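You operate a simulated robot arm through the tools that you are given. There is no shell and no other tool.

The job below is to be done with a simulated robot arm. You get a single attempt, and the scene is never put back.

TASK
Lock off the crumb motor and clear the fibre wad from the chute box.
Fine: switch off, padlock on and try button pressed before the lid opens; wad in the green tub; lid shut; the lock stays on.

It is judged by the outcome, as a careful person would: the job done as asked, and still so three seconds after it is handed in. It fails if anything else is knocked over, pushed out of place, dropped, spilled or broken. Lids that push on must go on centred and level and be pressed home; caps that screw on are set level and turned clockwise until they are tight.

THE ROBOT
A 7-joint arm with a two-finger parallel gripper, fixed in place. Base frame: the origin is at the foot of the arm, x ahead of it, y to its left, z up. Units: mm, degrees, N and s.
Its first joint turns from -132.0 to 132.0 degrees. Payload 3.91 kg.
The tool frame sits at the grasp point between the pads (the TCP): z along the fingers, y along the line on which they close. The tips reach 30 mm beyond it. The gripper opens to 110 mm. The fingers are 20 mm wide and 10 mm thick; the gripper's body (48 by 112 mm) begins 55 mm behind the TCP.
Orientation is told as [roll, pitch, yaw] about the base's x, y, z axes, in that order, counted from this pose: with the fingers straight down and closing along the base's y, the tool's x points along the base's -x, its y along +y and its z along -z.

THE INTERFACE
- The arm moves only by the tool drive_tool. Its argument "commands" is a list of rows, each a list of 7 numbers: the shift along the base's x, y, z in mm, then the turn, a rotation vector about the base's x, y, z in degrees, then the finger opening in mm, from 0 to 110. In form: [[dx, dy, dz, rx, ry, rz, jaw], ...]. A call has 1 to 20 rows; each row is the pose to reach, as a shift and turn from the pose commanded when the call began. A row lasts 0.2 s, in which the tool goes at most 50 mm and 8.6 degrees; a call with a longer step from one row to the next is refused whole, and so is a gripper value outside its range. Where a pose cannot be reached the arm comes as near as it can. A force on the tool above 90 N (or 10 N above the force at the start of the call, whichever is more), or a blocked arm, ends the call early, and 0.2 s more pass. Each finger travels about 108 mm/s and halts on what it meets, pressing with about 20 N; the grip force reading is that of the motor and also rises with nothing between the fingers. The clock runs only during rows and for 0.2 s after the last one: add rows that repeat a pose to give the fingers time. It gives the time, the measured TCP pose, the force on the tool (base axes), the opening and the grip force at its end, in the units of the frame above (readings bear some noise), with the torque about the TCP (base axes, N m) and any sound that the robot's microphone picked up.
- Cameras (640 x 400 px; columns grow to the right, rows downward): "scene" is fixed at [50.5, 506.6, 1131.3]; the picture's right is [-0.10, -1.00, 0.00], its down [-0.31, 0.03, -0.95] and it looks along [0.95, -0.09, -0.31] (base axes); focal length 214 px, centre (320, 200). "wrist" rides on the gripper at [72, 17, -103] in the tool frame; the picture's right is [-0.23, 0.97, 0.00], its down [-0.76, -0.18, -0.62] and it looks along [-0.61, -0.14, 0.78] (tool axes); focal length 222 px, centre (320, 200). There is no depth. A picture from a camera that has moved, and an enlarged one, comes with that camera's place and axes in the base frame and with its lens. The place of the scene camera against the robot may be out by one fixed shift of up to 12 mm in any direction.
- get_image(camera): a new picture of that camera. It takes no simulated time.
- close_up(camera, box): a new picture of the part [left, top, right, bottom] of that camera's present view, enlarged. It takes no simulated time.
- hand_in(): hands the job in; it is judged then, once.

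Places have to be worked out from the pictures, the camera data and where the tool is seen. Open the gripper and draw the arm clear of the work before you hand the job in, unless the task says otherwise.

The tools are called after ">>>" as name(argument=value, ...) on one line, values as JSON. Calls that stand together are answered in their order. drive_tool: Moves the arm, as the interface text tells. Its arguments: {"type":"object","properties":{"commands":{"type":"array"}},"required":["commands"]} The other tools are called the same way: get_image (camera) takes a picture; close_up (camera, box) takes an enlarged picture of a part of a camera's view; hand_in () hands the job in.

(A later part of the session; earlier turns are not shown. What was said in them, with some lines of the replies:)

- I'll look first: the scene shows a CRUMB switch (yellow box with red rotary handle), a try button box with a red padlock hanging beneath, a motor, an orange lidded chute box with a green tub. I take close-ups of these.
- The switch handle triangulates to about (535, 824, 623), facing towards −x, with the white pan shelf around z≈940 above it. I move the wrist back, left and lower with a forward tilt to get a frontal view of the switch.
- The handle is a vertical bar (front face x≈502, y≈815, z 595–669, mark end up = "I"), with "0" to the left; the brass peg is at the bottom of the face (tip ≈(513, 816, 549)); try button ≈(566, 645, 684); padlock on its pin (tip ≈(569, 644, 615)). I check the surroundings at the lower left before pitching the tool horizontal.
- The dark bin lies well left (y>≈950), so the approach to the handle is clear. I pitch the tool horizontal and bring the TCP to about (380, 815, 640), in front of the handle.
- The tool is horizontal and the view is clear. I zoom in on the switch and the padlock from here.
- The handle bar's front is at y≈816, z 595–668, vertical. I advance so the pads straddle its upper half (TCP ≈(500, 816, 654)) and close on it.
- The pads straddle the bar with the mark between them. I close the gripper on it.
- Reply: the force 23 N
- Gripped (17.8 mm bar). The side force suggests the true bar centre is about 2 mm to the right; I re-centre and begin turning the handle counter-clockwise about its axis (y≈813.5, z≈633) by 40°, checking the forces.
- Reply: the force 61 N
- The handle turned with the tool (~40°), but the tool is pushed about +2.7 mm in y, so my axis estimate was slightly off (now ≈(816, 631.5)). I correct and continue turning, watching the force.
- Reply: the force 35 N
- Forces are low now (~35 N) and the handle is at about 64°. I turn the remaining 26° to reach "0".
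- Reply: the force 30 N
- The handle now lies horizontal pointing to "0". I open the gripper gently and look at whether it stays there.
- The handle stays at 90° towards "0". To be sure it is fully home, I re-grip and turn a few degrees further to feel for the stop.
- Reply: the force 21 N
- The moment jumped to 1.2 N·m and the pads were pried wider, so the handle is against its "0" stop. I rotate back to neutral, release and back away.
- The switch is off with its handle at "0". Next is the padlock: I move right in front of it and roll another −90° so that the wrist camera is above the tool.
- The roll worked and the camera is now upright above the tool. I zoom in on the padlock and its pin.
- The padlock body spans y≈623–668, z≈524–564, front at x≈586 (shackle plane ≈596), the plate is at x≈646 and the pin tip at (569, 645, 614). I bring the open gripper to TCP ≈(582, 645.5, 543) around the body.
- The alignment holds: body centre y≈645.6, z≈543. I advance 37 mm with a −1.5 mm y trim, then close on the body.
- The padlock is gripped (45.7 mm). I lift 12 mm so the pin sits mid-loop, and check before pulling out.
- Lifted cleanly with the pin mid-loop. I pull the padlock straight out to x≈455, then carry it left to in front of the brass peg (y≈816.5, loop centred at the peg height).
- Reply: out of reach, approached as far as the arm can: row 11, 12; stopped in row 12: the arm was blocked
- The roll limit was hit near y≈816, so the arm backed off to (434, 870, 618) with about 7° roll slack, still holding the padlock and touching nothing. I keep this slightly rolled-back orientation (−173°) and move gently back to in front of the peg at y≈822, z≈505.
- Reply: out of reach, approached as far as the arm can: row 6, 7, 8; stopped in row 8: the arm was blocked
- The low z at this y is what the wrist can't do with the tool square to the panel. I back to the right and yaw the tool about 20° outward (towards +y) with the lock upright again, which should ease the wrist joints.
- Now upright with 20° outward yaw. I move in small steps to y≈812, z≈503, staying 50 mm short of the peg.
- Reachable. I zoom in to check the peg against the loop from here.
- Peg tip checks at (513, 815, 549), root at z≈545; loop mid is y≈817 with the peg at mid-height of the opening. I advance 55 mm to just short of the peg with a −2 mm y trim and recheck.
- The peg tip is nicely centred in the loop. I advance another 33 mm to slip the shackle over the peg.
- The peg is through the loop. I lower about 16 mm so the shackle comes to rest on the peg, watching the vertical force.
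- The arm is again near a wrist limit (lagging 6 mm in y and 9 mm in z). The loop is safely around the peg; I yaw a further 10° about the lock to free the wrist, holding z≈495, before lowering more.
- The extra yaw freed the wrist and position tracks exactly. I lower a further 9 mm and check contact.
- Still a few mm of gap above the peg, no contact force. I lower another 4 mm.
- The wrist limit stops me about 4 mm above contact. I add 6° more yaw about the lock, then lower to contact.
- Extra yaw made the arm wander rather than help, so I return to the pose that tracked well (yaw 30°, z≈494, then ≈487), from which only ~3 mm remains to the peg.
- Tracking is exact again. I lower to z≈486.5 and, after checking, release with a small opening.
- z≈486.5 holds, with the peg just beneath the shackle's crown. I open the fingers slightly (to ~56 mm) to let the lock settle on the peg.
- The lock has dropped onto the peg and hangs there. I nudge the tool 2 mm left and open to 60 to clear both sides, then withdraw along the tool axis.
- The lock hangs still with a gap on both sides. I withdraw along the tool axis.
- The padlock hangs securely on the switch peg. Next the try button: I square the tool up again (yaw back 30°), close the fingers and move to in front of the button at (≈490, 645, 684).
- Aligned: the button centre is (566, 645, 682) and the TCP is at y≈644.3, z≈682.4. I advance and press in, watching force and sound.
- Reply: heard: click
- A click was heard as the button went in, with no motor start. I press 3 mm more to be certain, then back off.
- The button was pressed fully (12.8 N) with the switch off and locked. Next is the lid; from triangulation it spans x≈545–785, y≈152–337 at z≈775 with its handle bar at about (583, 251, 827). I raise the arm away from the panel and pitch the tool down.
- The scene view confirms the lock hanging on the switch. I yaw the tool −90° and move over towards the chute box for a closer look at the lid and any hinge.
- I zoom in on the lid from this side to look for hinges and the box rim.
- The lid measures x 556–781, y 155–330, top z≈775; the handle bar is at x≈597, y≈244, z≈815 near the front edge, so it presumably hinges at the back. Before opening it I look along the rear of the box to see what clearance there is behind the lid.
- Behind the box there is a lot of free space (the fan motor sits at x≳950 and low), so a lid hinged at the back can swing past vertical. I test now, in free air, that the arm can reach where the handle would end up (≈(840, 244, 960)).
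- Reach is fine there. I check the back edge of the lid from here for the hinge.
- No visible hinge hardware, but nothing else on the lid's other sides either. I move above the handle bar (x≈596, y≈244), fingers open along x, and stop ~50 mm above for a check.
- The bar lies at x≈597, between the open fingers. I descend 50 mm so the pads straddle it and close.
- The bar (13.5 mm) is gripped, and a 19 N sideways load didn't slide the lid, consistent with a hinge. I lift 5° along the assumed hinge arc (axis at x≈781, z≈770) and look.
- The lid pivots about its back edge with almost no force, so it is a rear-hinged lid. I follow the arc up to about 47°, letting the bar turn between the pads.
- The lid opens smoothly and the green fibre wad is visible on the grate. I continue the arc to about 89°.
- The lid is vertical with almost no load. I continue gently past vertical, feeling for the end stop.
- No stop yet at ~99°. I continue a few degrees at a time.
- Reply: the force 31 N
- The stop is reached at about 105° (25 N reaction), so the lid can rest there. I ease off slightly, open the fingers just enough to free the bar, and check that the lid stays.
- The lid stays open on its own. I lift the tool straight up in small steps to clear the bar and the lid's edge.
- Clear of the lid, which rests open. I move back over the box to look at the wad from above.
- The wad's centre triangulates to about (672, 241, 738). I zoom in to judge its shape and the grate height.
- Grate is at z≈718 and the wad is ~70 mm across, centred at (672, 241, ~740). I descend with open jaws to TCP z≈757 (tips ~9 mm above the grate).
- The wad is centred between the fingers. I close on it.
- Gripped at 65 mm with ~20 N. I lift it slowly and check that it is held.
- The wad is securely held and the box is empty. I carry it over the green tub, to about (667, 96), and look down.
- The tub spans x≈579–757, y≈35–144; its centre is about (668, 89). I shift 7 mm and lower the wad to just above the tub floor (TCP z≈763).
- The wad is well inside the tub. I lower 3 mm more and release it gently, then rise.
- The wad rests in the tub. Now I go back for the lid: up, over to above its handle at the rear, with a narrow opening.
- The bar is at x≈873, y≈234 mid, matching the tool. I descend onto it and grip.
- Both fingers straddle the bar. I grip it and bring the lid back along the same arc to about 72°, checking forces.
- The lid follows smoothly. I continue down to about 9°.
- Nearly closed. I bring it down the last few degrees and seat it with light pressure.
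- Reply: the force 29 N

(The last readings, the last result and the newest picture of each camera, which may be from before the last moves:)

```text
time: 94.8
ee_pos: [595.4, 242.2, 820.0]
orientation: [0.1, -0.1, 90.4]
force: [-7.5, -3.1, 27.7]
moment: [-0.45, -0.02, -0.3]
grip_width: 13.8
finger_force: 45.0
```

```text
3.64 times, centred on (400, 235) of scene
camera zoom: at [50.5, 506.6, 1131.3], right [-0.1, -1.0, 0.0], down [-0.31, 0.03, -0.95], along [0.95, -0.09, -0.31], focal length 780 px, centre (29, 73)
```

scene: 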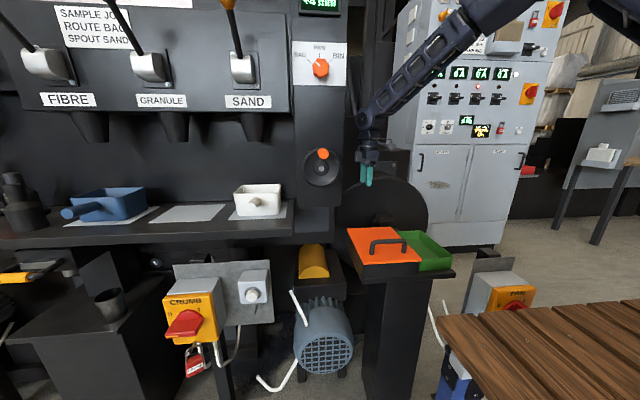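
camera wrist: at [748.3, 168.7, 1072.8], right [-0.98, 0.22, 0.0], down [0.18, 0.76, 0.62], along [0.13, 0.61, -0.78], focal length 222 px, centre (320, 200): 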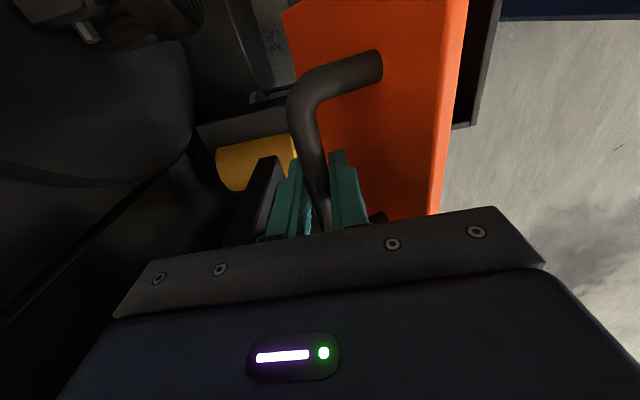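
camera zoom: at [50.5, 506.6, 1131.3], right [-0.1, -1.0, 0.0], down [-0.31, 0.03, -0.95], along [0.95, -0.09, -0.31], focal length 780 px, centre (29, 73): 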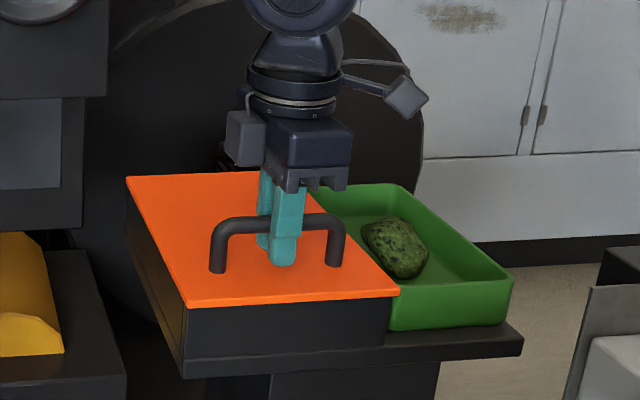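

The lid is seated (28 N reaction) and looks flush. I ease the pressure, release the handle and rise clear.

>>> drive_tool(commands=[[0, 0, 1.8, 0, 0, 0, 4], [0, 0, 1.8, 0, 0, 0, 20], [0, 0, 1.8, 0, 0, 0, 36], [0, 0, 1.8, 0, 0, 0, 50], [0, 0, 1.8, 0, 0, 0, 56], [0, 0, 20, 0, 0, 0, 56], [0, 0, 50, 0, 0, 0, 56], [0, 0, 95, 0, 0, 0, 56], [0, 0, 140, 0, 0, 0, 56], [0, 0, 180, 0, 0, 0, 56]])

>>> close_up(camera="scene", box=[330, 180, 470, 290])

>>> close_up(camera="scene", box=[120, 250, 300, 390])

>>> get_image(camera="wrist")

```text
time: 97.0
ee_pos: [594.4, 243.1, 997.7]
orientation: [0.2, 0.0, 90.3]
force: [0.4, -1.1, -0.6]
moment: [-0.01, -0.01, 0.02]
grip_width: 56.0
finger_force: 0.0
```

```text
3.64 times, centred on (400, 235) of scene
camera zoom: at [50.5, 506.6, 1131.3], right [-0.1, -1.0, 0.0], down [-0.31, 0.03, -0.95], along [0.95, -0.09, -0.31], focal length 780 px, centre (29, 73)
```

zoom: 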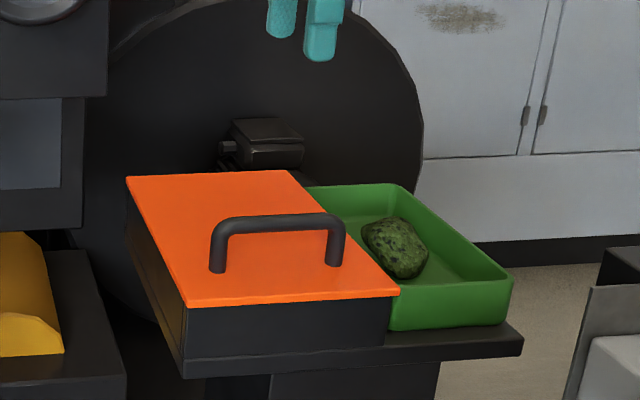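

```text
2.86 times, centred on (210, 320) of scene
camera zoom: at [50.5, 506.6, 1131.3], right [-0.1, -1.0, 0.0], down [-0.31, 0.03, -0.95], along [0.95, -0.09, -0.31], focal length 613 px, centre (634, -143)
```

zoom: 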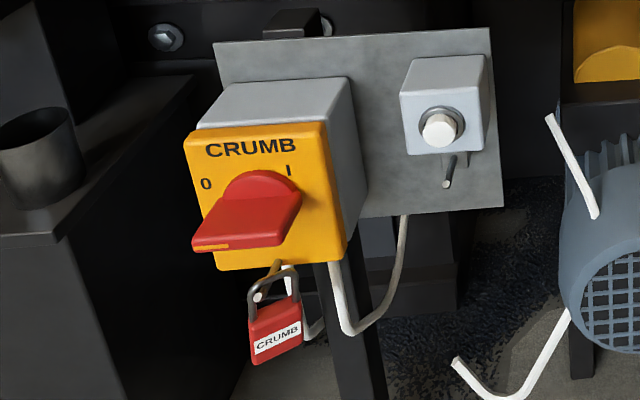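

```text
taken
camera wrist: at [578.9, 169.0, 1101.7], right [-0.98, 0.22, 0.0], down [0.18, 0.76, 0.62], along [0.13, 0.61, -0.78], focal length 222 px, centre (320, 200)
```

wrist: 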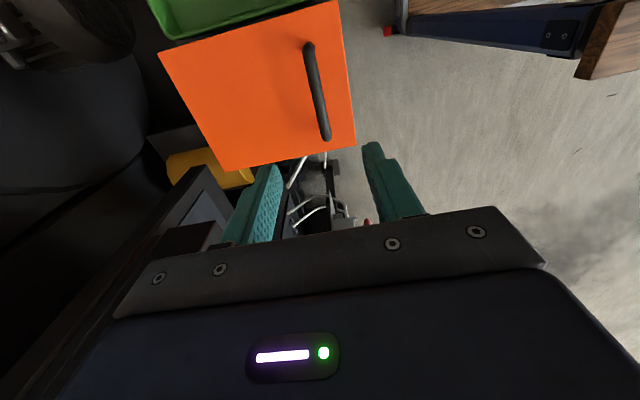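

Everything looks as asked: handle at 0, lock on its peg, wad in the tub, lid shut flush. I draw the arm back clear of the work with the gripper open and take a final look.

>>> drive_tool(commands=[[-30, 0, 20, 0, 0, 0, 80], [-65, 0, 45, 0, 0, 0, 100], [-100, 0, 70, 0, 0, 0, 110], [-130, 0, 95, 0, 0, 0, 110], [-150, 0, 110, 0, 0, 0, 110], [-150, 0, 110, 0, 0, 0, 110]])

>>> get_image(camera="scene")

>>> close_up(camera="scene", box=[160, 300, 240, 390])

>>> close_up(camera="scene", box=[330, 200, 470, 300])

```text
time: 98.4
ee_pos: [445.3, 241.9, 1109.3]
orientation: [0.1, 0.1, 90.3]
force: [-0.4, -0.5, 1.3]
moment: [0.03, 0.01, -0.02]
grip_width: 110.1
finger_force: 0.0
```

```text
taken
```

scene: 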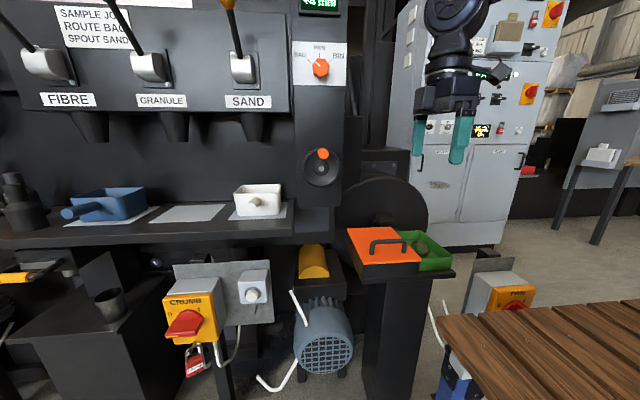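

```text
4.44 times, centred on (200, 345) of scene
camera zoom: at [50.5, 506.6, 1131.3], right [-0.1, -1.0, 0.0], down [-0.31, 0.03, -0.95], along [0.95, -0.09, -0.31], focal length 953 px, centre (853, -444)
```

zoom: 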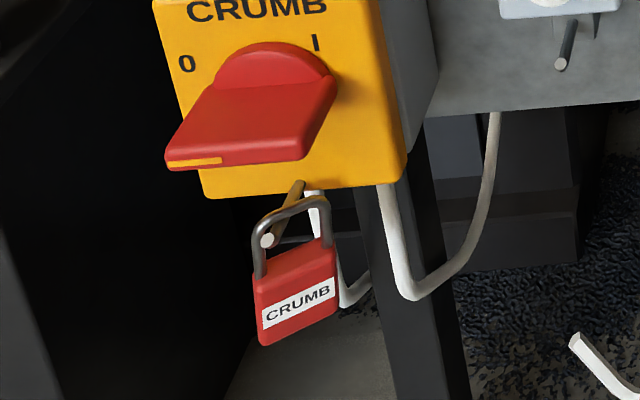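

```text
4.00 times, centred on (400, 250) of scene
camera zoom: at [50.5, 506.6, 1131.3], right [-0.1, -1.0, 0.0], down [-0.31, 0.03, -0.95], along [0.95, -0.09, -0.31], focal length 858 px, centre (0, 0)
```

zoom: 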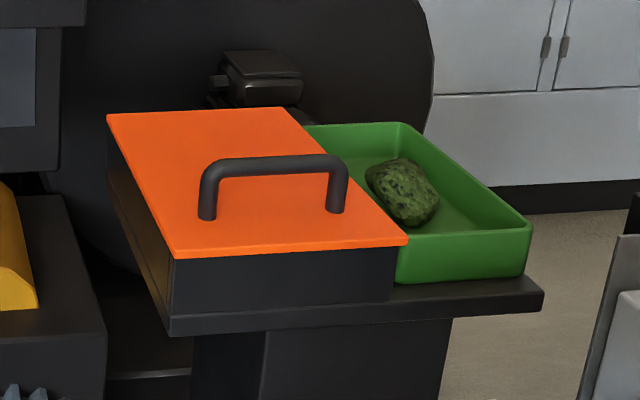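

The final pictures show the handle at 0, the CRUMB padlock hanging on the switch peg, the lid shut flush, and the wad in the green tub. Nothing else has been moved and the arm is clear with the gripper open, so I hand in.

>>> hand_in()

```text
The job is handed in.
```

The crumb motor is locked off and the fibre wad is out of the chute box. I have handed the job in, but I haven't seen a verdict on it.

- **Switch:** the handle is turned to 0 and was felt against its stop.
- **Padlock:** the CRUMB padlock hangs on the switch's brass peg and is still on. It fell about 3 mm onto the peg when released and hangs turned roughly 30° to the panel.
- **Try button:** I pressed it after the lock was on and before opening the lid. It clicked, and I heard no motor start.
- **Wad:** it sits in the middle of the green tub, and the box looked empty afterwards.
- **Lid:** it is shut, pressed down and flush.

While carrying the padlock, the arm twice hit a wrist limit and drifted off course. It touched nothing and kept hold of the lock. In the last pictures nothing else had moved, and the arm is clear with the gripper open.
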